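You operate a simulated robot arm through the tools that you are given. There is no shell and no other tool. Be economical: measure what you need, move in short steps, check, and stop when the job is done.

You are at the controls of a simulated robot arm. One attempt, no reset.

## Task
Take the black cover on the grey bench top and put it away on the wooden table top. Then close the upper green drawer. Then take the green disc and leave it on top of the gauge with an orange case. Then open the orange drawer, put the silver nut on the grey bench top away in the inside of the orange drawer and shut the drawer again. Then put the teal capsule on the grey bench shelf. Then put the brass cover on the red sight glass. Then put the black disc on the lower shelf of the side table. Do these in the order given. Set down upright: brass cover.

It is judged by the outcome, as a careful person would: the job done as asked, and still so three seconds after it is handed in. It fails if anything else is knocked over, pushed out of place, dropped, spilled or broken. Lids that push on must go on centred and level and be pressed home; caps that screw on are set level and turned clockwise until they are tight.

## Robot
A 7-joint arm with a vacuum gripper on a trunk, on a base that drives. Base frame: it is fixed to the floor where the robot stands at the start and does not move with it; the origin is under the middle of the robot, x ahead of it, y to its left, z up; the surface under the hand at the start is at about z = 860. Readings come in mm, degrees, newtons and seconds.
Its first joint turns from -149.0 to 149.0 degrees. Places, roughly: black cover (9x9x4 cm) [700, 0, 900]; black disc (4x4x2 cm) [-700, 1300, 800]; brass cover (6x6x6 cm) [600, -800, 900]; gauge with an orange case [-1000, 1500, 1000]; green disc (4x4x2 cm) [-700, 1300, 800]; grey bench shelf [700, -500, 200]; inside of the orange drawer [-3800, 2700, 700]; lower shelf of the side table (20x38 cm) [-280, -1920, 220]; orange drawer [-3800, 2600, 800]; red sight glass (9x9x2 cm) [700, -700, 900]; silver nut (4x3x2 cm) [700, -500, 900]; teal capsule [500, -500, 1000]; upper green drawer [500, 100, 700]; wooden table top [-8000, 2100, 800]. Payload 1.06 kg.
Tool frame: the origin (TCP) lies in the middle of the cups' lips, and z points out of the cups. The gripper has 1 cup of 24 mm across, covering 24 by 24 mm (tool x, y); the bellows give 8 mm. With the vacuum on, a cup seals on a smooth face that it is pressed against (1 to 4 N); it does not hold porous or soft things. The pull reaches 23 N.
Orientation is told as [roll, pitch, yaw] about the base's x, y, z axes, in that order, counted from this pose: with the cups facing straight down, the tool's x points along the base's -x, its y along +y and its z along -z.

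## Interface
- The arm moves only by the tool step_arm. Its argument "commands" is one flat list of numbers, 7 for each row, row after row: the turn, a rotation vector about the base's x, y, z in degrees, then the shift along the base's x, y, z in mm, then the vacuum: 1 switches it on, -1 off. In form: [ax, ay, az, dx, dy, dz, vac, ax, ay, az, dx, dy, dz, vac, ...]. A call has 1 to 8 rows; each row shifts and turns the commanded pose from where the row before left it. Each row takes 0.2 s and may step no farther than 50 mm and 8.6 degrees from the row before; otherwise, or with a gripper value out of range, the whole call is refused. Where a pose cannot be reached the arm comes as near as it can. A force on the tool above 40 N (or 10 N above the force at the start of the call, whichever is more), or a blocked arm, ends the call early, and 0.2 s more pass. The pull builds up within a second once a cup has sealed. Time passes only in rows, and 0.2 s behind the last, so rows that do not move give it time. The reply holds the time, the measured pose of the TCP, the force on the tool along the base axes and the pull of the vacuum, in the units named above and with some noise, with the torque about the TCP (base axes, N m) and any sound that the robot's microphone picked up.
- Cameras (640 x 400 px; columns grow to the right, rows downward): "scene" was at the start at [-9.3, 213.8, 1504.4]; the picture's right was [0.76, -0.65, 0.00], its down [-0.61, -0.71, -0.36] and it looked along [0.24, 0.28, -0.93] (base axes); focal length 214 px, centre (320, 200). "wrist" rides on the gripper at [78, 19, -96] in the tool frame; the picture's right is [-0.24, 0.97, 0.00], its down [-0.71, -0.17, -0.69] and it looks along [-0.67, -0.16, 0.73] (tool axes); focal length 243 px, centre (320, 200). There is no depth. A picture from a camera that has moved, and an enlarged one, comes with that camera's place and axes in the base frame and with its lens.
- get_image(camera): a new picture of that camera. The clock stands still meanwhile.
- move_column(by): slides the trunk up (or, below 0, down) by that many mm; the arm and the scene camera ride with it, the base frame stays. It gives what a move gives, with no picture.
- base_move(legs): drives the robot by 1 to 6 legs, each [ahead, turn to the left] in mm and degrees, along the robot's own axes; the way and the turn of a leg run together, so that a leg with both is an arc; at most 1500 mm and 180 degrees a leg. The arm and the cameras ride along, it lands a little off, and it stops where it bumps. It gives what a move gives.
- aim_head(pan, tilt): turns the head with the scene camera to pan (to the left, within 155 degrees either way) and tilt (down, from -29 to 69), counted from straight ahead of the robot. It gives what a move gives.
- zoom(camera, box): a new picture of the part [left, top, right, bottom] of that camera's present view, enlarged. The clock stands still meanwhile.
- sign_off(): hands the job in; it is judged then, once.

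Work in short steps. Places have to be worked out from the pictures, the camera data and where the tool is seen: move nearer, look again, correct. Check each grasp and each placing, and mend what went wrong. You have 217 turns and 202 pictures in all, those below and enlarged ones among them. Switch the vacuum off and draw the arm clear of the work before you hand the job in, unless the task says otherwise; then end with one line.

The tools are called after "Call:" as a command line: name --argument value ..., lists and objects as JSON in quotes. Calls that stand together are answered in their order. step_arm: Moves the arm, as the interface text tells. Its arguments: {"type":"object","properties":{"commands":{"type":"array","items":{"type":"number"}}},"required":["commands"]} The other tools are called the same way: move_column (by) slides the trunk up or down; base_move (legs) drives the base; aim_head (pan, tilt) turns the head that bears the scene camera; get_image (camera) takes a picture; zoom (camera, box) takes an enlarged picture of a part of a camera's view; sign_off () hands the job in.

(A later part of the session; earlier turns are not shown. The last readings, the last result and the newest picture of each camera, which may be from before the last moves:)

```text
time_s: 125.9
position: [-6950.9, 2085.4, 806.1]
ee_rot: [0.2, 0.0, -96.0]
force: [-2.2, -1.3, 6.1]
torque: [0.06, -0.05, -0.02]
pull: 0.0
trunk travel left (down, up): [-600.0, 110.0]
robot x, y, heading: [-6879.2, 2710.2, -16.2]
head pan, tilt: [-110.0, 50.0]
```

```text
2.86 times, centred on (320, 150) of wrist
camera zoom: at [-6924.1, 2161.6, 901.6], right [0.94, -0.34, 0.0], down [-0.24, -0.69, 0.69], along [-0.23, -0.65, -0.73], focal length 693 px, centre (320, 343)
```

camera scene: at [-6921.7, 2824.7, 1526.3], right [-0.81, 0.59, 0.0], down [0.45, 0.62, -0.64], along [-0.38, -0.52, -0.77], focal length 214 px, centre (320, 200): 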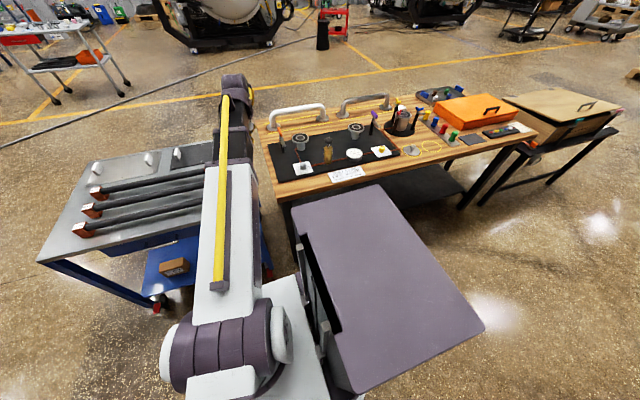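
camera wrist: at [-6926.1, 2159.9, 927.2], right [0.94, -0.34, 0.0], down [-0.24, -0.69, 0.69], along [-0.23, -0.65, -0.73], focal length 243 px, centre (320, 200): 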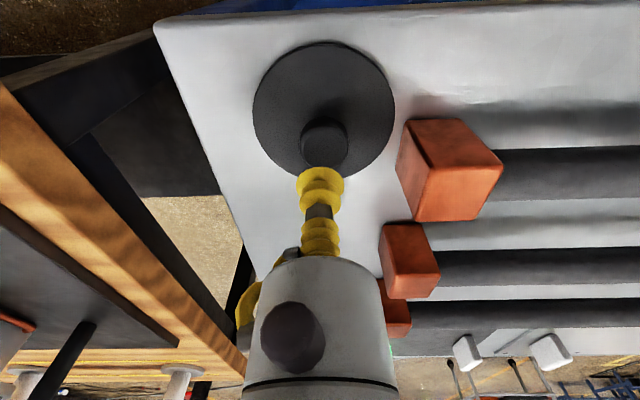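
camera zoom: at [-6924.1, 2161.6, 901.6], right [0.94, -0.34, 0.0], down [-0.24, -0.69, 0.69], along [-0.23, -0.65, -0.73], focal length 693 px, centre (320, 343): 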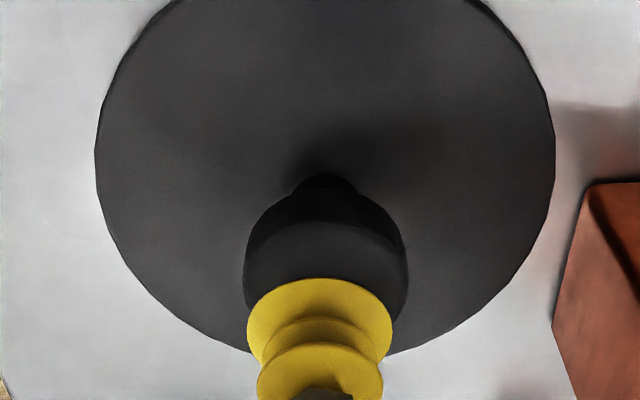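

I'm touching the knob's edge: the top is at z≈807 and the centre about 8 mm nearer the robot. Lift, shift, press with vacuum.

Call:
step_arm --commands '[0, 0, 0, 0, 0, 12, -1, 0, 0, 0, 3, 8, 0, -1, 0, 0, 0, 0, 0, 0, -1]'

Call:
zoom --camera "wrist" --box '[240, 80, 400, 220]'

```text
time_s: 126.7
position: [-6945.1, 2091.6, 819.1]
ee_rot: [0.0, 0.0, -96.0]
force: [0.2, -0.5, 0.0]
torque: [-0.02, 0.05, 0.02]
pull: 0.1
trunk travel left (down, up): [-600.0, 110.0]
robot x, y, heading: [-6879.1, 2713.1, -16.0]
head pan, tilt: [-110.0, 50.0]
```

```text
2.86 times, centred on (320, 150) of wrist
camera zoom: at [-6919.0, 2167.9, 914.7], right [0.94, -0.34, 0.0], down [-0.24, -0.69, 0.68], along [-0.23, -0.65, -0.73], focal length 693 px, centre (320, 343)
```

zoom: 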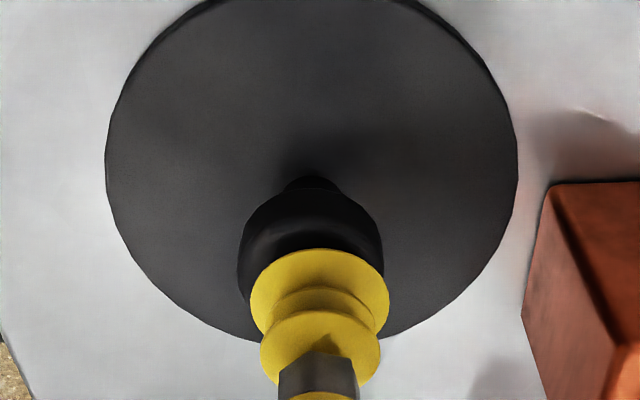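

Compared with the good floor grasp picture, only ~1.5 mm sideways is off. Correct and press with vacuum.

Call:
step_arm --commands '[0, 0, 0, -1.5, 0.5, -6, 1, 0, 0, 0, 0, 0, -4, 1, 0, 0, 0, 0, 0, -3, 1, 0, 0, 0, 0, 0, -2, 1, 0, 0, 0, 0, 0, 0, 1, 0, 0, 0, 0, 0, 0, 1, 0, 0, 0, 0, 0, 0, 1]'

```text
time_s: 128.3
position: [-6946.7, 2092.2, 805.6]
ee_rot: [0.0, -0.2, -96.1]
force: [4.6, -0.4, 21.7]
torque: [0.0, 0.03, 0.05]
pull: 22.9
trunk travel left (down, up): [-600.0, 110.0]
robot x, y, heading: [-6876.5, 2710.3, -16.0]
head pan, tilt: [-110.0, 50.0]
```

Sealed again. I lift gently, then zoom with the scene camera on the table to choose the spot.

Call:
step_arm --commands '[0, 0, 0, 0, 0, 10, 1, 0, 0, 0, 0, 0, 20, 1, 0, 0, 0, 0, 0, 25, 1, 0, 0, 0, 0, 0, 25, 1, 0, 0, 0, 0, 0, 25, 1, 0, 0, 0, 0, 0, 15, 1]'

Call:
zoom --camera "scene" --box '[250, 80, 442, 200]'

Call:
get_image --camera "wrist"

```text
time_s: 129.7
position: [-6946.7, 2092.4, 925.1]
ee_rot: [0.1, -0.1, -96.0]
force: [0.7, 0.3, -3.4]
torque: [-0.01, 0.0, 0.04]
pull: 22.5
trunk travel left (down, up): [-600.0, 110.0]
robot x, y, heading: [-6882.0, 2708.8, -15.9]
head pan, tilt: [-110.0, 50.0]
```

```text
3.33 times, centred on (346, 140) of scene
camera zoom: at [-6921.8, 2824.7, 1526.3], right [-0.81, 0.59, 0.0], down [0.45, 0.62, -0.64], along [-0.38, -0.52, -0.77], focal length 715 px, centre (233, 400)
```

zoom: 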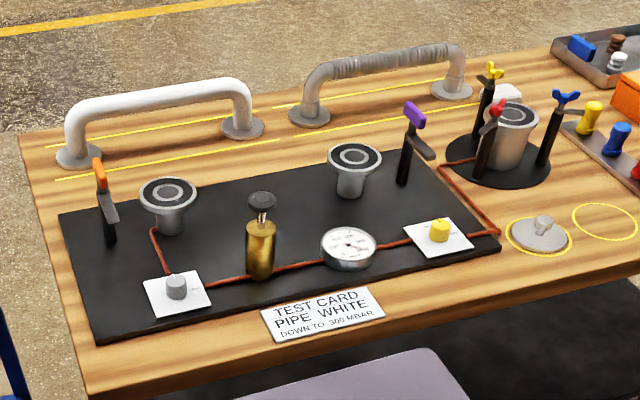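

```text
165 pictures are left
camera wrist: at [-6920.7, 2167.6, 1020.8], right [0.94, -0.34, 0.0], down [-0.24, -0.69, 0.68], along [-0.23, -0.65, -0.73], focal length 243 px, centre (320, 200)
```

wrist: 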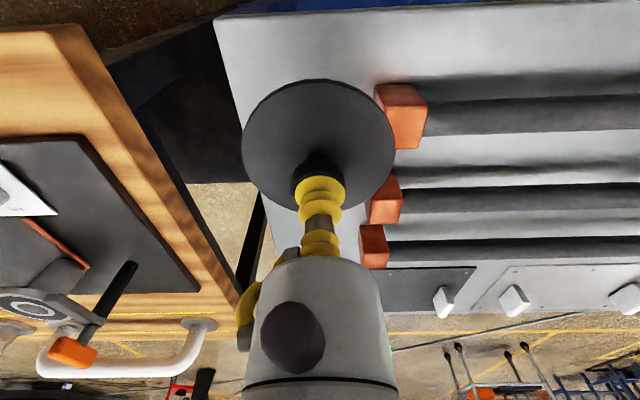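

Spot chosen: the wood strip beside the mat at about (-7178, 2191), table top z≈826. I move there slowly with small rows.

Call:
step_arm --commands '[0, 0, -1, -8, 3, 6, 1, 0, 0, -1.5, -14, 6, 6, 1, 0, 0, -1.5, -14.4, 6.2, 6, 1, 0, 0, -1.5, -14.4, 6.2, 6, 1, 0, 0, -1.5, -14.4, 6.2, 6, 1, 0, 0, -1.5, -14.4, 6.2, 4, 1, 0, 0, -1.5, -14.4, 6.2, 0, 1, 0, 0, -1, -8, 3, 0, 1]'

Call:
step_arm --commands '[0, 0, -1, -8, 3, 0, 1, 0, 0, -1.5, -14, 6, 0, 1, 0, 0, -1.5, -14.4, 6.2, 0, 1, 0, 0, -1.5, -14.4, 6.2, 0, 1, 0, 0, -1.5, -14.4, 6.2, 0, 1, 0, 0, -1.5, -14.4, 6.2, 0, 1, 0, 0, -1.5, -14.4, 6.2, 0, 1, 0, 0, -1, -8, 3, 0, 1]'

Call:
get_image --camera "wrist"

```text
time_s: 131.5
position: [-7048.7, 2136.0, 958.8]
ee_rot: [-0.1, 0.0, -107.0]
force: [-0.1, -0.4, -2.8]
torque: [0.0, -0.01, -0.02]
pull: 22.6
trunk travel left (down, up): [-600.0, 110.0]
robot x, y, heading: [-6877.9, 2707.5, -16.1]
head pan, tilt: [-110.0, 50.0]
```

```text
time_s: 133.3
position: [-7150.5, 2178.4, 958.7]
ee_rot: [0.0, 0.0, -117.9]
force: [-0.1, 0.0, -3.0]
torque: [-0.01, 0.01, 0.03]
pull: 22.8
trunk travel left (down, up): [-600.0, 110.0]
robot x, y, heading: [-6879.7, 2708.4, -16.1]
head pan, tilt: [-110.0, 50.0]
```

```text
164 pictures are left
camera wrist: at [-7098.0, 2237.9, 1054.2], right [0.75, -0.66, 0.0], down [-0.48, -0.54, 0.68], along [-0.46, -0.51, -0.73], focal length 243 px, centre (320, 200)
```

wrist: 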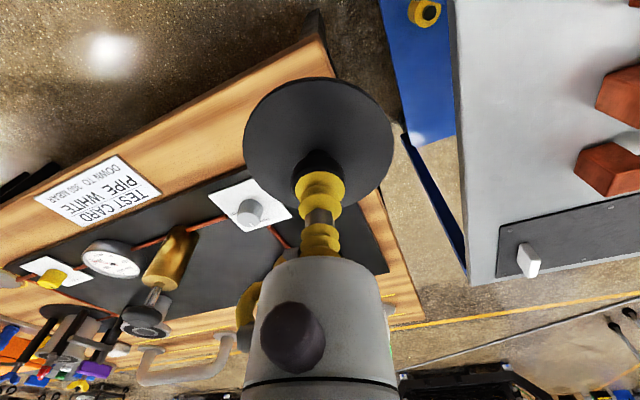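

Edge and mat re-solved; target centre (-7187, 2191). Move there and lower to ~875.

Call:
step_arm --commands '[0, 0, 0, -12, 4, 0, 1, 0, 0, 0, -12, 5, 0, 1, 0, 0, 0, -12, 4, -10, 1, 0, 0, 0, 0, 0, -20, 1, 0, 0, 0, 0, 0, -20, 1, 0, 0, 0, 0, 0, -20, 1, 0, 0, 0, 0, 0, -10, 1]'

Call:
get_image --camera "wrist"

Call:
zoom --camera "scene" --box '[250, 120, 378, 200]'

```text
time_s: 134.9
position: [-7186.3, 2190.1, 877.1]
ee_rot: [0.0, -0.1, -117.9]
force: [0.5, 0.4, -3.0]
torque: [0.03, 0.02, -0.01]
pull: 23.7
trunk travel left (down, up): [-600.0, 110.0]
robot x, y, heading: [-6879.2, 2710.8, -15.8]
head pan, tilt: [-110.0, 50.0]
```

```text
163 pictures are left
camera wrist: at [-7133.0, 2250.6, 972.9], right [0.75, -0.66, 0.0], down [-0.48, -0.55, 0.68], along [-0.45, -0.51, -0.73], focal length 243 px, centre (320, 200)
```

wrist: 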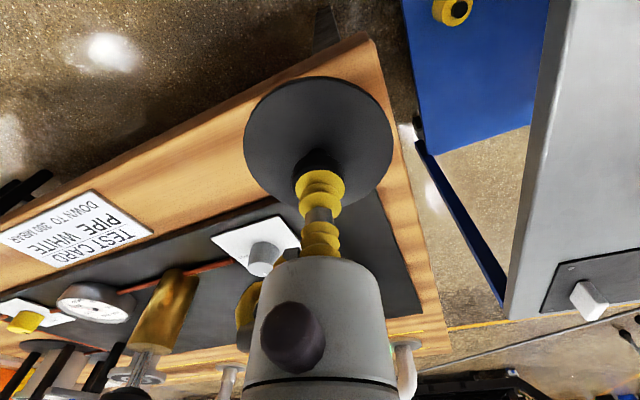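

```text
5.00 times, centred on (314, 160) of scene
camera zoom: at [-6921.9, 2824.7, 1526.3], right [-0.81, 0.59, 0.0], down [0.45, 0.62, -0.64], along [-0.38, -0.52, -0.77], focal length 1072 px, centre (350, 400)
```

zoom: 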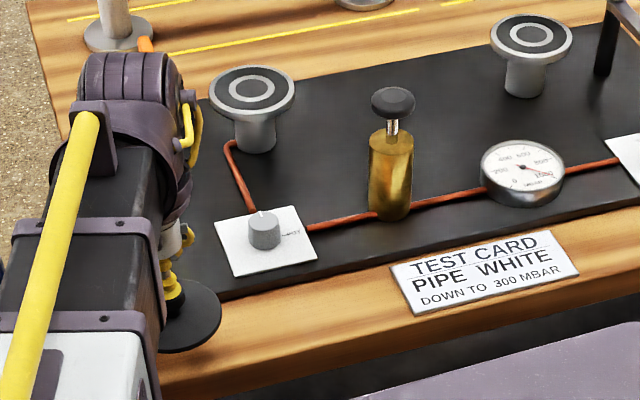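

Nearly right; shift 5 mm away from the mat and lower to contact.

Call:
step_arm --commands '[0, 0, 0, -3, 6, 0, 1, 0, 0, 0, 0, 0, -10, 1, 0, 0, 0, 0, 0, -6, 1, 0, 0, 0, 0, 0, -4, 1]'

Call:
get_image --camera "wrist"

```text
time_s: 135.9
position: [-7189.7, 2198.0, 859.2]
ee_rot: [0.0, 0.0, -118.0]
force: [0.9, -0.3, -2.4]
torque: [-0.02, -0.02, -0.01]
pull: 23.3
trunk travel left (down, up): [-600.0, 110.0]
robot x, y, heading: [-6879.2, 2712.2, -16.2]
head pan, tilt: [-110.0, 50.0]
```

```text
161 pictures are left
camera wrist: at [-7136.8, 2257.9, 954.0], right [0.75, -0.66, 0.0], down [-0.48, -0.55, 0.68], along [-0.45, -0.51, -0.73], focal length 243 px, centre (320, 200)
```

wrist: 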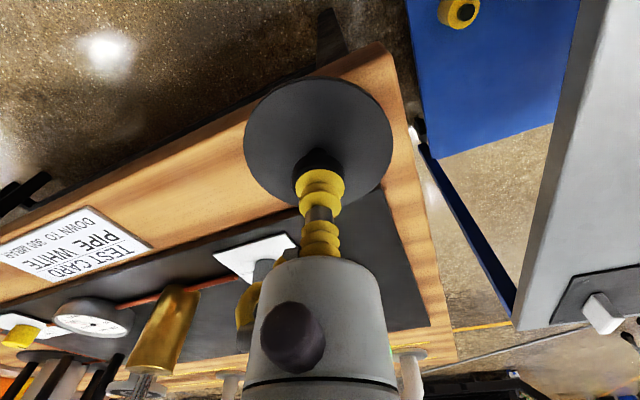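

Disc is centred between mat and table edge. Lower until contact.

Call:
step_arm --commands '[0, 0, 0, 0, 0, -4, 1, 0, 0, 0, 0, 0, -3, 1, 0, 0, 0, 0, 0, 0, 1]'

```text
time_s: 136.7
position: [-7190.4, 2197.2, 851.9]
ee_rot: [0.0, 0.1, -118.0]
force: [-0.7, 0.5, -3.0]
torque: [0.01, -0.02, 0.0]
pull: 22.4
trunk travel left (down, up): [-600.0, 110.0]
robot x, y, heading: [-6883.5, 2711.0, -16.0]
head pan, tilt: [-110.0, 50.0]
```

Call:
step_arm --commands '[0, 0, 0, 0, 0, -3, 1, 0, 0, 0, 0, 0, -3, 1, 0, 0, 0, 0, 0, 0, 1]'

Call:
get_image --camera "wrist"

```text
time_s: 137.5
position: [-7191.0, 2196.7, 845.3]
ee_rot: [0.0, 0.0, -118.0]
force: [0.0, 0.4, -2.2]
torque: [-0.02, 0.02, 0.02]
pull: 22.5
trunk travel left (down, up): [-600.0, 110.0]
robot x, y, heading: [-6879.0, 2711.9, -16.0]
head pan, tilt: [-110.0, 50.0]
```

```text
160 pictures are left
camera wrist: at [-7137.2, 2257.1, 940.5], right [0.75, -0.66, 0.0], down [-0.48, -0.55, 0.68], along [-0.45, -0.51, -0.73], focal length 243 px, centre (320, 200)
```

wrist: 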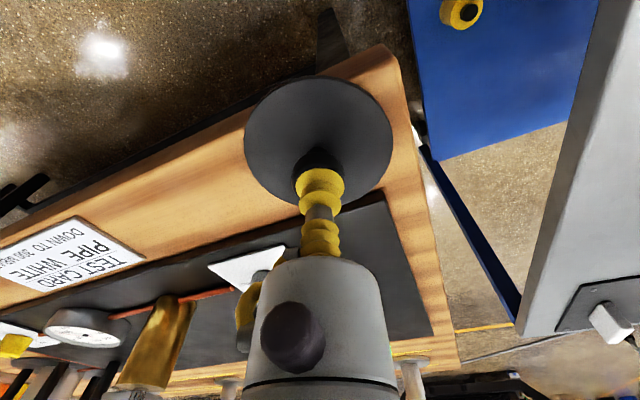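

Call:
step_arm --commands '[0, 0, 0, 0, 0, -4, 1, 0, 0, 0, 0, 0, -4, 1, 0, 0, 0, 0, 0, -3, 1, 0, 0, 0, 0, 0, 0, 1]'

Call:
get_image --camera "wrist"

```text
time_s: 138.5
position: [-7190.1, 2197.6, 834.7]
ee_rot: [0.0, 0.0, -118.0]
force: [0.3, -0.3, -2.7]
torque: [-0.01, -0.02, 0.03]
pull: 22.6
trunk travel left (down, up): [-600.0, 110.0]
robot x, y, heading: [-6880.7, 2709.9, -16.0]
head pan, tilt: [-110.0, 50.0]
```

```text
159 pictures are left
camera wrist: at [-7137.5, 2256.9, 929.5], right [0.75, -0.66, 0.0], down [-0.48, -0.55, 0.69], along [-0.45, -0.51, -0.73], focal length 243 px, centre (320, 200)
```

wrist: 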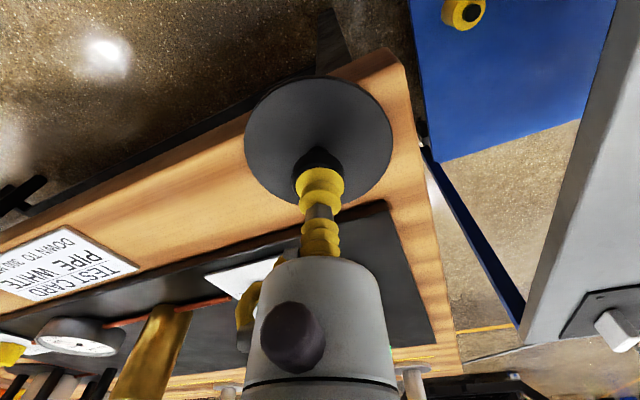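

The table top must be lower (≈765) than I judged; re-solved, the wood strip is ~119 mm wide and I am only ~30 mm inside the edge. Shift 28 mm inward and keep lowering.

Call:
step_arm --commands '[0, 0, 0, -4, -9, 0, 1, 0, 0, 0, -3, -9, 0, 1, 0, 0, 0, -3, -8, -5, 1, 0, 0, 0, 0, 0, -8, 1, 0, 0, 0, 0, 0, -6, 1, 0, 0, 0, 0, 0, 0, 1]'

Call:
get_image --camera "wrist"

```text
time_s: 139.6
position: [-7201.4, 2168.4, 824.1]
ee_rot: [-0.1, -0.6, -118.0]
force: [-1.1, 0.7, 23.1]
torque: [0.24, -0.13, 0.02]
pull: 0.0
trunk travel left (down, up): [-600.0, 110.0]
robot x, y, heading: [-6879.4, 2708.9, -15.9]
head pan, tilt: [-110.0, 50.0]
stopped in row 5: the force on the tool passed its limit at 48 N (the readings are from after the stop); the commanded pose is now the measured one
```

```text
158 pictures are left
camera wrist: at [-7147.5, 2229.5, 917.5], right [0.75, -0.66, 0.0], down [-0.48, -0.54, 0.69], along [-0.46, -0.52, -0.72], focal length 243 px, centre (320, 200)
```

wrist: 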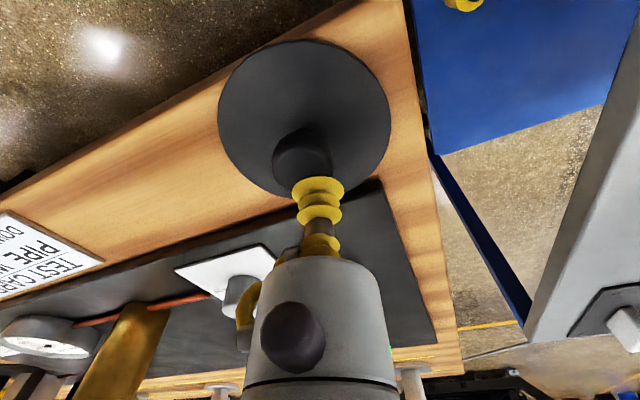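

The cover touched down and the seal broke; it seems to sit on the wood. I raise the tool with vacuum off and look.

Call:
step_arm --commands '[0, 0, 0, 0, 0, 15, -1, 0, 0, 0, 0, 0, 40, -1, 0, 0, 0, 8, 20, 40, -1, 0, 0, 0, 0, 0, 20, -1]'

Call:
get_image --camera "wrist"

Call:
zoom --camera "scene" --box '[250, 120, 378, 200]'

```text
time_s: 140.6
position: [-7190.6, 2190.3, 935.3]
ee_rot: [-0.1, -0.4, -118.0]
force: [-0.1, 0.2, -1.0]
torque: [0.01, 0.01, 0.0]
pull: 0.0
trunk travel left (down, up): [-600.0, 110.0]
robot x, y, heading: [-6880.5, 2711.0, -16.1]
head pan, tilt: [-110.0, 50.0]
```

```text
157 pictures are left
camera wrist: at [-7138.3, 2250.8, 1030.1], right [0.75, -0.66, 0.0], down [-0.48, -0.54, 0.69], along [-0.46, -0.52, -0.72], focal length 243 px, centre (320, 200)
```

wrist: 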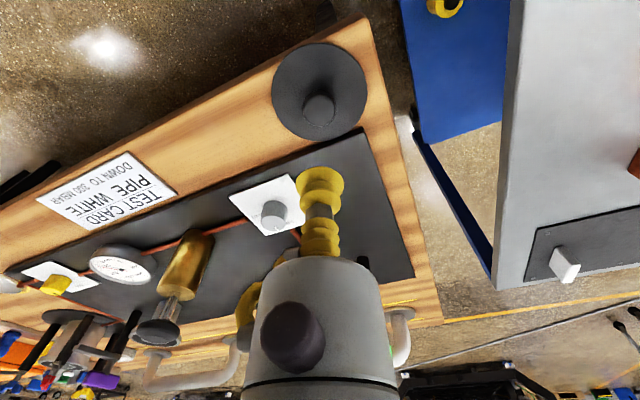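

```text
5.00 times, centred on (314, 160) of scene
camera zoom: at [-6921.7, 2825.1, 1526.3], right [-0.81, 0.59, 0.0], down [0.45, 0.62, -0.64], along [-0.38, -0.52, -0.77], focal length 1072 px, centre (350, 400)
```

zoom: 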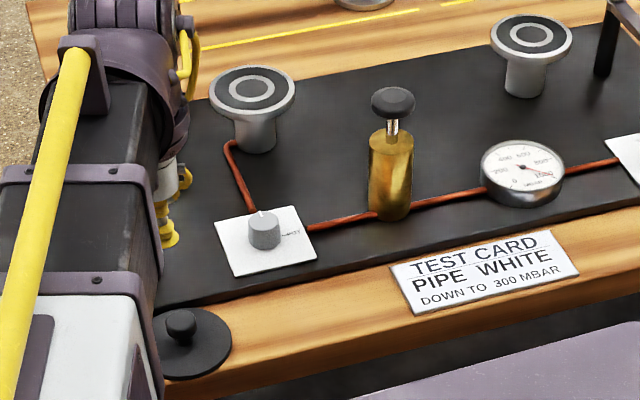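

The cover sits flat on the wood, clear of the mat and edge. Now raise the tool and swing the empty arm back to the front.

Call:
step_arm --commands '[0, 0, 0, 0, 0, 45, -1, 0, 0, 0, 0, 0, 45, -1, 0, 0, 0, 0, 0, 40, -1]'

Call:
step_arm --commands '[0, 0, 4.5, 41.7, -22.7, 0, -1, 0, 0, 4.5, 43.4, -19.3, 0, -1, 0, 0, 4.5, 44.8, -15.9, 0, -1, 0, 0, 4.5, 45.9, -12.3, 0, -1, 0, 0, 4.5, 46.7, -8.7, 0, -1, 0, 0, 4.5, 47.2, -5, 0, -1, 0, 0, 4.5, 47.5, -1.2, 0, -1, 0, 0, 4.5, 47.4, 2.5, 0, -1]'

Call:
step_arm --commands '[0, 0, 4.5, 47.1, 6.2, 0, -1, 0, 0, 4.5, 46.5, 9.9, 0, -1, 0, 0, 4.5, 45.5, 13.5, 0, -1, 0, 0, 4.5, 44.3, 17, 0, -1, 0, 0, 4.5, 42.9, 20.4, 0, -1, 0, 0, 4.5, 41.1, 23.8, 0, -1, 0, 0, 4.5, 39.1, 26.9, 0, -1, 0, 0, 4.5, 36.9, 29.9, 0, -1]'

Call:
step_arm --commands '[0, 0, 4.5, 34.5, 32.7, 0, -1, 0, 0, 4.5, 31.8, 35.3, 0, -1, 0, 0, 4.5, 28.9, 37.7, 0, -1, 0, 0, 4.5, 25.9, 39.8, 0, -1, 0, 0, 4.5, 22.7, 41.8, 0, -1, 0, 0, 4.5, 19.3, 43.4, 0, -1]'

```text
time_s: 141.4
position: [-7192.8, 2185.4, 1066.6]
ee_rot: [-0.1, -0.5, -118.0]
force: [-0.5, -0.3, 0.5]
torque: [0.02, 0.02, -0.04]
pull: 0.1
trunk travel left (down, up): [-600.0, 110.0]
robot x, y, heading: [-6882.1, 2711.9, -16.2]
head pan, tilt: [-110.0, 50.0]
```

```text
time_s: 143.2
position: [-6827.8, 2102.8, 1066.7]
ee_rot: [-0.1, -0.5, -82.0]
force: [0.2, -0.9, -0.5]
torque: [0.04, -0.01, 0.0]
pull: 0.2
trunk travel left (down, up): [-600.0, 110.0]
robot x, y, heading: [-6880.9, 2710.7, -15.9]
head pan, tilt: [-110.0, 50.0]
```

```text
time_s: 145.0
position: [-6486.8, 2255.2, 1064.4]
ee_rot: [0.0, -0.4, -45.9]
force: [0.5, 0.2, 0.5]
torque: [0.01, 0.01, 0.02]
pull: 0.0
trunk travel left (down, up): [-600.0, 110.0]
robot x, y, heading: [-6877.9, 2710.6, -15.9]
head pan, tilt: [-110.0, 50.0]
```

```text
time_s: 146.4
position: [-6320.3, 2482.5, 1064.1]
ee_rot: [0.0, -0.4, -18.9]
force: [-0.5, 0.1, 0.2]
torque: [-0.05, -0.01, 0.02]
pull: 0.1
trunk travel left (down, up): [-600.0, 110.0]
robot x, y, heading: [-6877.4, 2711.9, -16.0]
head pan, tilt: [-110.0, 50.0]
```

Arm is forward. I drive back along the same aisle.

Call:
base_move --legs '[[350, -13], [350, 13], [600, -23], [500, 0], [600, 21], [1500, 0]]'

```text
time_s: 166.2
position: [-2765.0, 891.9, 1063.3]
ee_rot: [0.1, -0.4, -20.3]
force: [0.2, 0.2, 0.3]
torque: [0.0, -0.02, -0.01]
pull: 0.1
trunk travel left (down, up): [-600.0, 110.0]
robot x, y, heading: [-3316.8, 1134.2, -17.4]
head pan, tilt: [-110.0, 50.0]
```

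Call:
base_move --legs '[[0, 3.3], [1500, 0], [1350, -3]]'

Call:
aim_head --pan 0 --tilt 45

Call:
get_image --camera "scene"

Call:
get_image --camera "wrist"

```text
time_s: 180.4
position: [-35.0, 128.6, 1064.7]
ee_rot: [0.0, -0.4, -20.7]
force: [-0.3, -0.1, -0.6]
torque: [0.02, -0.02, -0.02]
pull: 0.0
trunk travel left (down, up): [-600.0, 110.0]
robot x, y, heading: [-587.7, 370.1, -17.7]
head pan, tilt: [-110.0, 50.0]
```

```text
time_s: 182.3
position: [-35.4, 128.7, 1064.0]
ee_rot: [0.0, -0.4, -20.6]
force: [0.0, 0.3, 0.3]
torque: [-0.01, 0.01, 0.01]
pull: 0.1
trunk travel left (down, up): [-600.0, 110.0]
robot x, y, heading: [-587.7, 377.2, -17.6]
head pan, tilt: [0.0, 45.0]
```

```text
155 pictures are left
camera scene: at [-502.1, 524.7, 1533.2], right [-0.3, -0.95, 0.0], down [-0.67, 0.21, -0.71], along [0.67, -0.21, -0.71], focal length 214 px, centre (320, 200)
```

scene: 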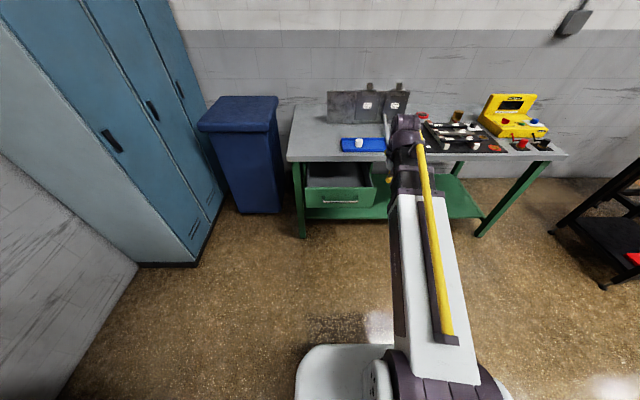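

```text
154 pictures are left
camera wrist: at [-103.1, 174.1, 1159.1], right [0.56, 0.83, 0.0], down [0.6, -0.41, 0.69], along [0.57, -0.39, -0.72], focal length 243 px, centre (320, 200)
```

wrist: 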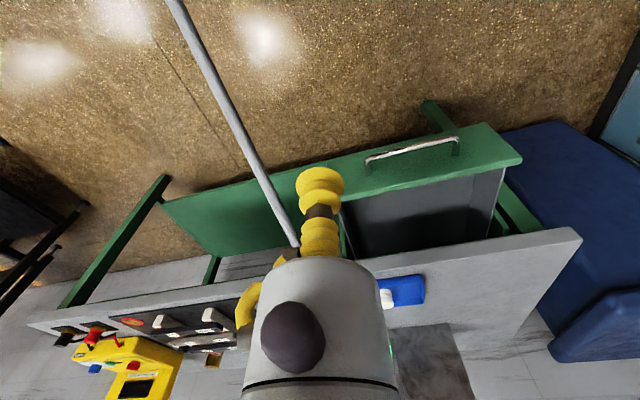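

Zoom on the drawer.

Call:
zoom --camera "scene" --box '[280, 130, 400, 220]'

```text
4.44 times, centred on (340, 175) of scene
camera zoom: at [-502.1, 524.7, 1533.2], right [-0.3, -0.95, 0.0], down [-0.67, 0.21, -0.71], along [0.67, -0.21, -0.71], focal length 953 px, centre (231, 311)
```

zoom: 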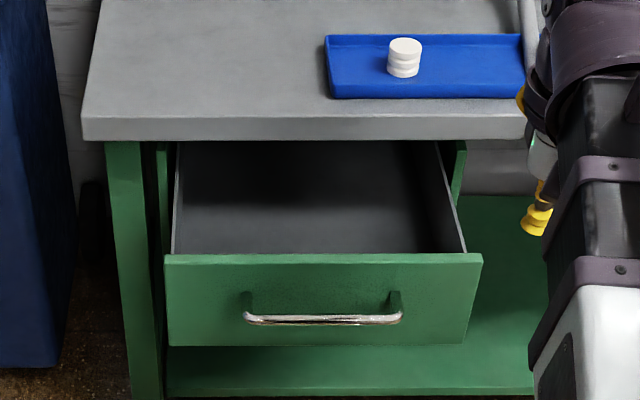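

Drawer front: centre ≈ (274, 167), top z≈765, handle at z≈700, about 136 mm out of the bench edge. I approach 150 mm, then pitch the tool horizontal to push above the handle.

Call:
base_move --legs '[[150, 0]]'

Call:
step_arm --commands '[0, 0, 3.5, 10, 0, 0, -1, -2.33, -7.65, 0, 10, -3, -10, -1, -2.33, -7.65, 0, 10, -3, -10, -1, -2.33, -7.65, 0, 10, -3, -10, -1, -2.33, -7.65, 0, 10, -3, -10, -1, -2.33, -7.65, 0, 10, -3, -10, -1]'

Call:
step_arm --commands '[-2.33, -7.65, 0, 10, -3, -10, -1, -2.33, -7.65, 0, 10, -3, -10, -1, -2.33, -7.65, 0, 10, -3, -10, -1, -2.33, -7.65, 0, 10, -3, -10, -1, -2.33, -7.65, 0, 10, -3, -10, -1, -2.33, -7.65, 0, 10, -3, -10, -1, -0.58, -1.9, 0, 0, 0, 0, -1]'

Call:
get_image --camera "scene"

```text
time_s: 183.7
position: [112.3, 87.6, 1063.5]
ee_rot: [0.0, -0.4, -20.3]
force: [-0.3, -0.6, 0.6]
torque: [0.04, 0.0, 0.05]
pull: 0.0
trunk travel left (down, up): [-600.0, 110.0]
robot x, y, heading: [-446.1, 328.4, -17.2]
head pan, tilt: [0.0, 45.0]
```

```text
time_s: 185.1
position: [171.2, 71.0, 1013.6]
ee_rot: [-0.4, -40.5, -16.6]
force: [-0.7, -1.2, 0.7]
torque: [0.02, 0.0, 0.03]
pull: 0.0
trunk travel left (down, up): [-600.0, 110.0]
robot x, y, heading: [-441.2, 323.7, -17.2]
head pan, tilt: [0.0, 45.0]
```

```text
time_s: 186.7
position: [235.1, 61.1, 967.2]
ee_rot: [0.0, -81.4, -14.3]
force: [0.0, 0.2, -0.3]
torque: [-0.04, 0.01, 0.04]
pull: 0.1
out of reach, approached as far as the arm can: row 1, 2, 5, 6
trunk travel left (down, up): [-600.0, 110.0]
robot x, y, heading: [-440.9, 324.2, -17.3]
head pan, tilt: [0.0, 45.0]
```

```text
152 pictures are left
camera scene: at [-357.4, 479.7, 1533.2], right [-0.3, -0.96, 0.0], down [-0.68, 0.21, -0.71], along [0.68, -0.21, -0.71], focal length 214 px, centre (320, 200)
```

scene: 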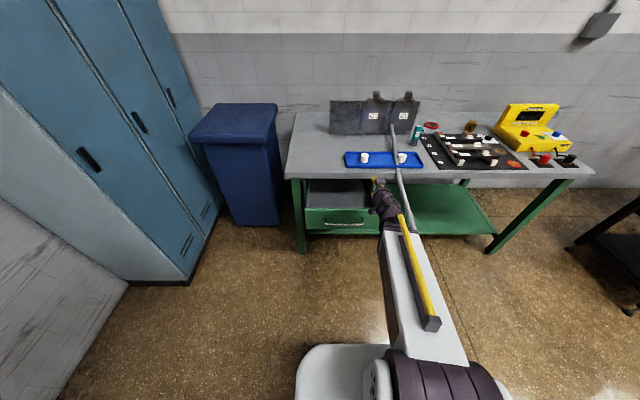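

Tool nearly horizontal. Move in front of the drawer face (217, 184), finish the pitch, then lower with the trunk.

Call:
step_arm --commands '[-0.84, -2.8, 0, -8, 41, 0, -1, -0.84, -2.8, 0, -6, 41, 0, -1, -0.84, -2.8, 0, -4, 41, 0, -1]'

Call:
move_column --by -222

Call:
get_image --camera "wrist"

Call:
zoom --camera "scene" --box '[260, 130, 450, 250]'

```text
time_s: 187.4
position: [240.3, 124.3, 961.0]
ee_rot: [-8.0, -88.4, -5.4]
force: [-0.3, 0.4, 0.1]
torque: [0.01, -0.01, 0.03]
pull: 0.1
out of reach, approached as far as the arm can: row 1, 2, 3
trunk travel left (down, up): [-600.0, 110.0]
robot x, y, heading: [-442.5, 328.8, -17.1]
head pan, tilt: [0.0, 45.0]
```

```text
time_s: 189.8
position: [238.4, 124.1, 738.6]
ee_rot: [-7.7, -88.3, -5.8]
force: [-0.2, -0.5, -0.4]
torque: [-0.04, 0.01, -0.01]
pull: 0.0
trunk travel left (down, up): [-378.0, 332.0]
robot x, y, heading: [-441.8, 326.4, -17.2]
head pan, tilt: [0.0, 45.0]
```

```text
151 pictures are left
camera wrist: at [148.2, 165.2, 663.3], right [0.23, 0.94, 0.23], down [-0.69, -0.01, 0.73], along [0.69, -0.33, 0.65], focal length 243 px, centre (320, 200)
```

wrist: 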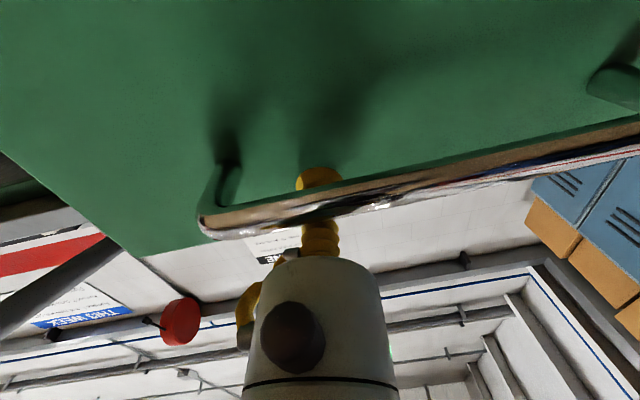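

```text
3.33 times, centred on (355, 190) of scene
camera zoom: at [-357.5, 479.7, 1311.3], right [-0.3, -0.96, 0.0], down [-0.68, 0.21, -0.71], along [0.68, -0.21, -0.71], focal length 715 px, centre (203, 233)
```

zoom: 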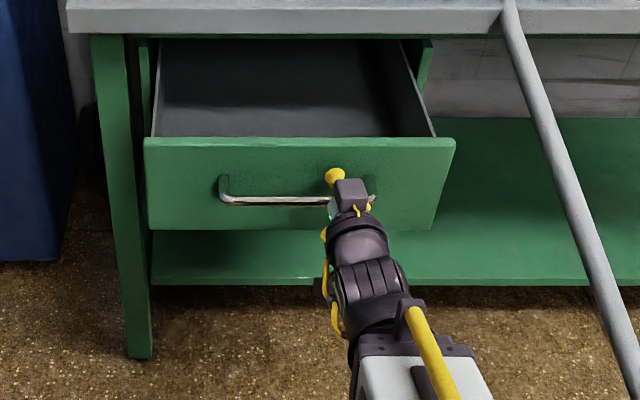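

Cup is just above the handle, near the face. Push gently forward along (0.957, -0.29).

Call:
step_arm --commands '[0, 0, 0, 9.6, -2.9, 0, -1, 0, 0, 0, 9.6, -2.9, 0, -1]'

```text
time_s: 190.4
position: [259.3, 118.7, 738.8]
ee_rot: [-7.8, -88.4, -5.7]
force: [0.6, -0.1, 0.0]
torque: [-0.01, 0.0, 0.01]
pull: 0.1
trunk travel left (down, up): [-378.0, 332.0]
robot x, y, heading: [-439.4, 324.4, -17.3]
head pan, tilt: [0.0, 45.0]
```

Call:
step_arm --commands '[0, 0, 0, 9.6, -2.9, 0, -1, 0, 0, 0, 14.4, -4.3, 0, -1, 0, 0, 0, 14.4, -4.3, 0, -1, 0, 0, 0, 14.4, -4.3, 0, -1]'

```text
time_s: 191.4
position: [312.4, 101.0, 740.6]
ee_rot: [-6.3, -88.4, -7.3]
force: [0.4, -1.0, -0.9]
torque: [-0.01, 0.02, 0.01]
pull: 0.0
trunk travel left (down, up): [-378.0, 332.0]
robot x, y, heading: [-441.2, 325.8, -17.3]
head pan, tilt: [0.0, 45.0]
```

Call:
zoom --camera "scene" --box '[260, 130, 450, 250]'

Call:
get_image --camera "wrist"

```text
3.33 times, centred on (355, 190) of scene
camera zoom: at [-357.5, 479.7, 1311.2], right [-0.3, -0.96, 0.0], down [-0.68, 0.21, -0.71], along [0.68, -0.21, -0.71], focal length 715 px, centre (203, 233)
```

zoom: 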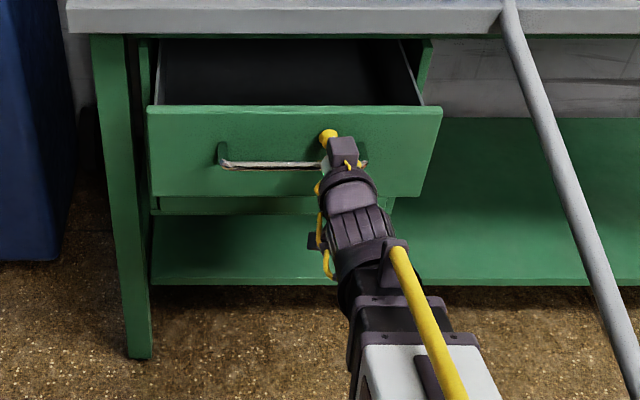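

```text
148 pictures are left
camera wrist: at [221.3, 141.5, 664.3], right [0.23, 0.94, 0.23], down [-0.69, -0.01, 0.73], along [0.69, -0.33, 0.65], focal length 243 px, centre (320, 200)
```

wrist: 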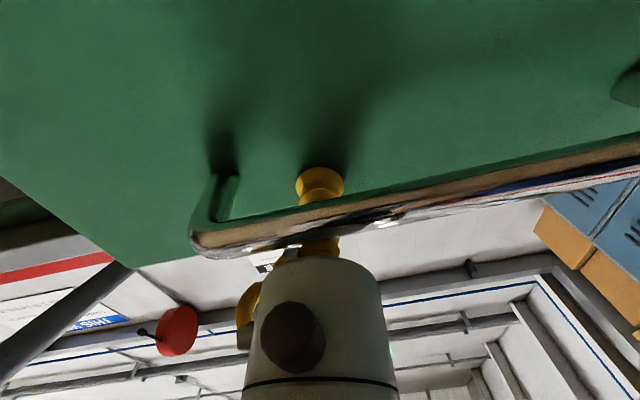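

The drawer is sliding in smoothly. Keep pushing until it stops.

Call:
step_arm --commands '[0, 0, 0, 14.4, -4.3, 0, -1, 0, 0, 0, 14.4, -4.3, 0, -1, 0, 0, 0, 14.4, -4.3, 0, -1, 0, 0, 0, 14.4, -4.3, 0, -1, 0, 0, 0, 9.6, -2.9, 0, -1]'

Call:
zoom --camera "scene" --box '[260, 130, 450, 250]'

```text
time_s: 192.6
position: [379.1, 82.4, 739.9]
ee_rot: [-8.6, -88.4, -4.9]
force: [0.1, 0.3, -0.5]
torque: [0.0, 0.0, 0.02]
pull: 0.0
trunk travel left (down, up): [-378.0, 332.0]
robot x, y, heading: [-443.5, 323.8, -17.4]
head pan, tilt: [0.0, 45.0]
```

```text
3.33 times, centred on (355, 190) of scene
camera zoom: at [-357.5, 479.7, 1311.2], right [-0.3, -0.96, 0.0], down [-0.68, 0.21, -0.71], along [0.68, -0.21, -0.71], focal length 715 px, centre (203, 233)
```

zoom: 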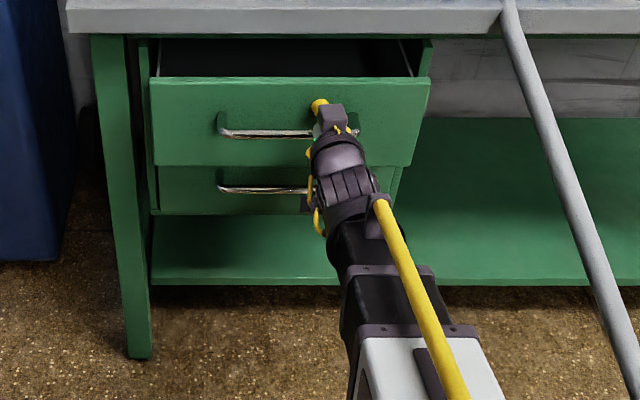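

Call:
step_arm --commands '[0, 0, 0, 14.4, -4.3, 0, -1, 0, 0, 0, 14.4, -4.3, 0, -1, 0, 0, 0, 14.4, -4.3, 0, -1, 0, 0, 0, 9.6, -2.9, 0, -1]'

Call:
zoom --camera "scene" --box '[260, 130, 450, 250]'

```text
time_s: 193.6
position: [430.8, 68.9, 737.7]
ee_rot: [-6.9, -88.3, -6.5]
force: [0.0, 0.2, -0.1]
torque: [0.0, -0.01, 0.02]
pull: 0.1
trunk travel left (down, up): [-378.0, 332.0]
robot x, y, heading: [-440.7, 325.1, -17.3]
head pan, tilt: [0.0, 45.0]
```

```text
3.33 times, centred on (355, 190) of scene
camera zoom: at [-357.4, 479.7, 1311.2], right [-0.3, -0.96, 0.0], down [-0.68, 0.21, -0.71], along [0.68, -0.21, -0.71], focal length 715 px, centre (203, 233)
```

zoom: 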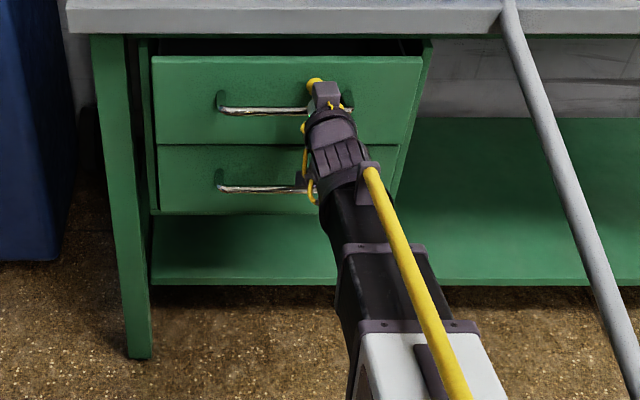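

Call:
step_arm --commands '[0, 0, 0, 9.6, -2.9, 0, -1, 0, 0, 0, 9.6, -2.9, 0, -1, 0, 0, 0, 9.6, -2.9, 0, -1, 0, 0, 0, 4.8, -1.4, 0, -1, 0, 0, 0, 4.8, -1.4, 0, -1, 0, 0, 0, 4.8, -1.4, 0, -1]'

Call:
zoom --camera "scene" --box '[260, 130, 450, 250]'

```text
time_s: 194.2
position: [443.1, 65.2, 738.7]
ee_rot: [-5.4, -88.1, -8.2]
force: [-9.1, 3.3, 3.8]
torque: [0.06, 0.2, -0.03]
pull: 0.1
trunk travel left (down, up): [-378.0, 332.0]
robot x, y, heading: [-444.1, 327.1, -17.3]
head pan, tilt: [0.0, 45.0]
stopped in row 3: the force on the tool passed its limit at 53 N (the readings are from after the stop); the commanded pose is now the measured one
```

```text
3.33 times, centred on (355, 190) of scene
camera zoom: at [-359.0, 480.2, 1311.4], right [-0.3, -0.96, 0.0], down [-0.68, 0.21, -0.71], along [0.68, -0.21, -0.71], focal length 715 px, centre (203, 233)
```

zoom: 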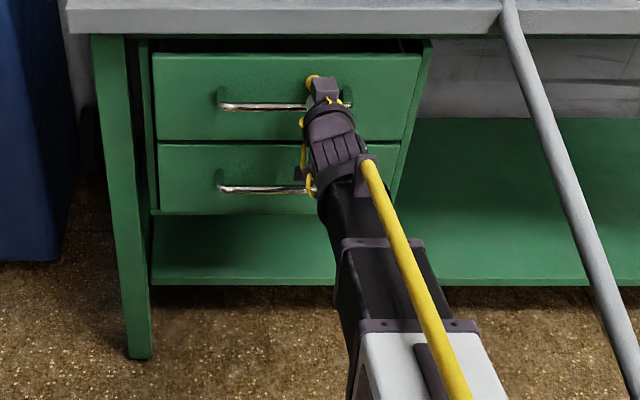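

Hard stop reached: the drawer is shut, flush with the lower one. Back off with the base, raise the trunk, and pitch the tool down again.

Call:
base_move --legs '[[-250, 0]]'

Call:
move_column --by 230

Call:
step_arm --commands '[2.33, 7.65, 0, -15, 4, 10, -1, 2.33, 7.65, 0, -15, 4, 10, -1, 2.33, 7.65, 0, -15, 4, 10, -1, 2.33, 7.65, 0, -15, 4, 10, -1, 2.33, 7.65, 0, -15, 4, 10, -1, 2.33, 7.65, 0, -15, 4, 10, -1, 2.33, 7.65, 0, -15, 4, 10, -1, 2.33, 7.65, 0, -15, 4, 10, -1]'

Call:
step_arm --commands '[2.33, 7.65, 0, -15, 4, 10, -1, 2.33, 7.65, 0, -15, 4, 10, -1, 2.33, 7.65, 0, -15, 4, 10, -1]'

Call:
get_image --camera "scene"

```text
time_s: 196.0
position: [205.4, 135.5, 737.4]
ee_rot: [-6.8, -88.1, -7.0]
force: [0.0, 4.3, 10.9]
torque: [0.14, 0.37, -0.13]
pull: 0.0
trunk travel left (down, up): [-378.0, 332.0]
robot x, y, heading: [-680.6, 403.3, -17.3]
head pan, tilt: [0.0, 45.0]
```

```text
time_s: 198.4
position: [207.2, 134.9, 967.0]
ee_rot: [-6.1, -87.9, -7.6]
force: [0.2, -0.1, 0.2]
torque: [0.01, 0.01, 0.01]
pull: 0.1
trunk travel left (down, up): [-608.0, 102.0]
robot x, y, heading: [-679.4, 403.5, -17.4]
head pan, tilt: [0.0, 45.0]
```

```text
time_s: 200.2
position: [122.0, 173.6, 1029.6]
ee_rot: [7.4, -42.1, -16.5]
force: [-0.9, -0.3, 0.4]
torque: [0.02, -0.02, 0.01]
pull: 0.0
out of reach, approached as far as the arm can: row 1, 2, 3, 4
trunk travel left (down, up): [-608.0, 102.0]
robot x, y, heading: [-679.1, 396.9, -17.6]
head pan, tilt: [0.0, 45.0]
```

```text
time_s: 201.1
position: [79.0, 184.4, 1059.6]
ee_rot: [7.5, -18.0, -16.6]
force: [-0.2, -0.2, 0.6]
torque: [0.03, 0.03, 0.02]
pull: 0.0
trunk travel left (down, up): [-608.0, 102.0]
robot x, y, heading: [-676.2, 399.6, -17.3]
head pan, tilt: [0.0, 45.0]
```

```text
144 pictures are left
camera scene: at [-594.8, 553.4, 1541.2], right [-0.3, -0.95, 0.0], down [-0.67, 0.21, -0.71], along [0.67, -0.21, -0.71], focal length 214 px, centre (320, 200)
```

scene: 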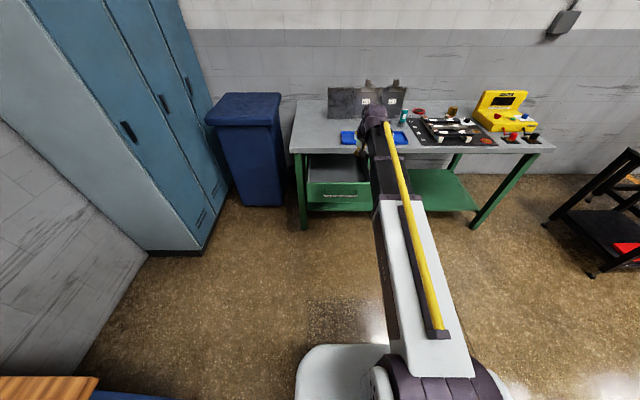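

The drawer came out again — the tool hooked the handle while backing. Let me look.

Call:
zoom --camera "scene" --box '[280, 130, 420, 220]'

```text
4.44 times, centred on (350, 175) of scene
camera zoom: at [-594.8, 553.4, 1541.2], right [-0.3, -0.95, 0.0], down [-0.67, 0.21, -0.71], along [0.67, -0.21, -0.71], focal length 953 px, centre (187, 311)
```

zoom: 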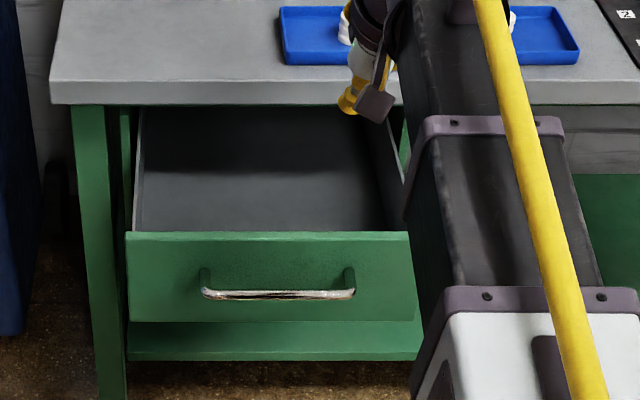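

Fully open again. This time I'll push at the left end of the front, clear of the handle. First reposition the base so that spot is straight ahead.

Call:
base_move --legs '[[0, 40], [305, 0], [0, -40]]'

Call:
get_image --camera "scene"

```text
time_s: 206.8
position: [366.1, 337.2, 1059.2]
ee_rot: [7.4, -18.2, -14.2]
force: [-0.3, 0.4, 1.1]
torque: [-0.01, 0.01, -0.01]
pull: 0.0
trunk travel left (down, up): [-608.0, 102.0]
robot x, y, heading: [-402.7, 524.1, -15.2]
head pan, tilt: [0.0, 45.0]
```

```text
142 pictures are left
camera scene: at [-323.2, 677.6, 1541.2], right [-0.26, -0.97, 0.0], down [-0.68, 0.18, -0.71], along [0.68, -0.18, -0.71], focal length 214 px, centre (320, 200)
```

scene: 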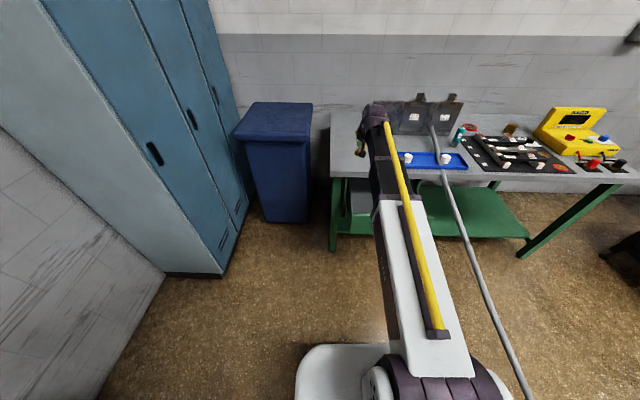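

Now orient the tool horizontal again along the push direction.

Call:
step_arm --commands '[-6.8, 2.0, -2.3, -8, 0, 0, -1, -2.29, -7.66, 0, -8, 0, -8, -1, -2.29, -7.66, 0, -8, 0, -8, -1, -2.29, -7.66, 0, -8, 0, -8, -1, -2.29, -7.66, 0, -8, 0, -8, -1, -2.29, -7.66, 0, -8, 0, -8, -1, -2.29, -7.66, 0, -8, 0, -8, -1, -2.29, -7.66, 0, -8, 0, -8, -1]'

Call:
step_arm --commands '[-2.29, -7.66, 0, 0, 0, -8, -1, -2.29, -7.66, 0, 0, 0, -8, -1, 0, 0, 0, -12, 0, 0, -1, 0, 0, 0, -12, 0, 0, -1]'

Call:
get_image --camera "wrist"

```text
time_s: 208.6
position: [302.4, 336.0, 1003.4]
ee_rot: [-7.3, -73.8, -8.1]
force: [0.2, 0.0, 0.1]
torque: [0.0, 0.01, 0.01]
pull: 0.0
trunk travel left (down, up): [-608.0, 102.0]
robot x, y, heading: [-399.6, 522.7, -14.9]
head pan, tilt: [0.0, 45.0]
```

```text
time_s: 209.6
position: [289.5, 335.7, 986.6]
ee_rot: [-36.2, -86.2, 21.6]
force: [0.4, -0.8, 0.0]
torque: [0.03, -0.01, 0.02]
pull: 0.1
out of reach, approached as far as the arm can: row 1, 4
trunk travel left (down, up): [-608.0, 102.0]
robot x, y, heading: [-403.1, 521.6, -15.1]
head pan, tilt: [0.0, 45.0]
```

```text
141 pictures are left
camera wrist: at [197.9, 376.8, 913.0], right [0.26, 0.95, 0.2], down [-0.66, 0.02, 0.75], along [0.7, -0.32, 0.63], focal length 243 px, centre (320, 200)
```

wrist: 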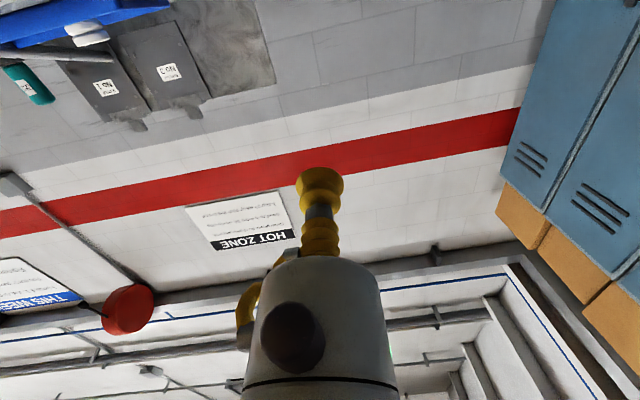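

Shift a bit right/back to sit in front of the left part of the drawer face, then lower to z≈690.

Call:
step_arm --commands '[0, 0, 0, -10, -10, 0, -1, 0, 0, 0, 0, -5, 0, -1]'

Call:
move_column --by -290

Call:
get_image --camera "wrist"

Call:
get_image --camera "scene"

```text
time_s: 210.2
position: [288.1, 321.0, 985.1]
ee_rot: [-36.6, -86.2, 22.0]
force: [0.4, 0.3, 0.2]
torque: [0.01, -0.01, -0.01]
pull: 0.0
out of reach, approached as far as the arm can: row 1
trunk travel left (down, up): [-608.0, 102.0]
robot x, y, heading: [-404.2, 520.0, -14.9]
head pan, tilt: [0.0, 45.0]
```

```text
time_s: 212.2
position: [285.8, 321.5, 788.0]
ee_rot: [-58.6, -87.3, 44.2]
force: [-1.1, -0.3, 17.5]
torque: [-0.03, 0.07, 0.02]
pull: 0.1
trunk travel left (down, up): [-401.0, 309.0]
robot x, y, heading: [-402.2, 524.5, -14.7]
head pan, tilt: [0.0, 45.0]
stopped: the force on the tool passed its limit at 66 N (the readings are from after the stop); the commanded pose is now the measured one
```

```text
140 pictures are left
camera wrist: at [196.0, 360.8, 710.4], right [0.25, 0.95, 0.2], down [-0.68, 0.03, 0.73], along [0.69, -0.32, 0.65], focal length 243 px, centre (320, 200)
```

wrist: 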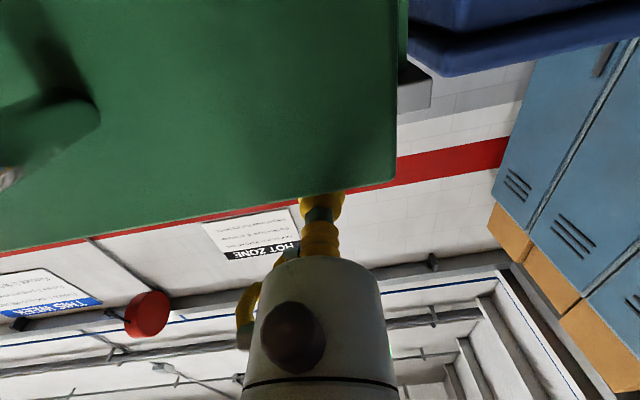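

```text
139 pictures are left
camera scene: at [-324.6, 678.1, 1333.4], right [-0.26, -0.97, 0.0], down [-0.68, 0.18, -0.71], along [0.68, -0.18, -0.71], focal length 214 px, centre (320, 200)
```

scene: 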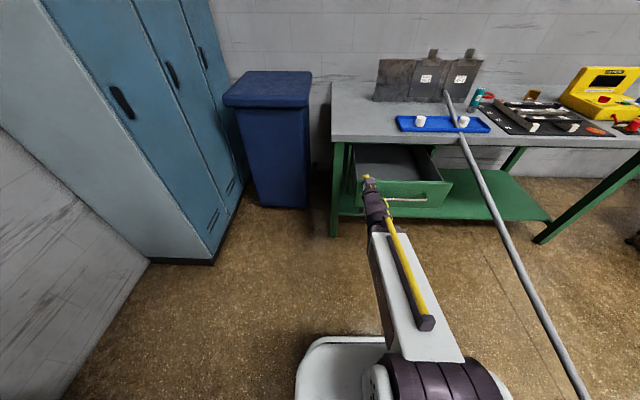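

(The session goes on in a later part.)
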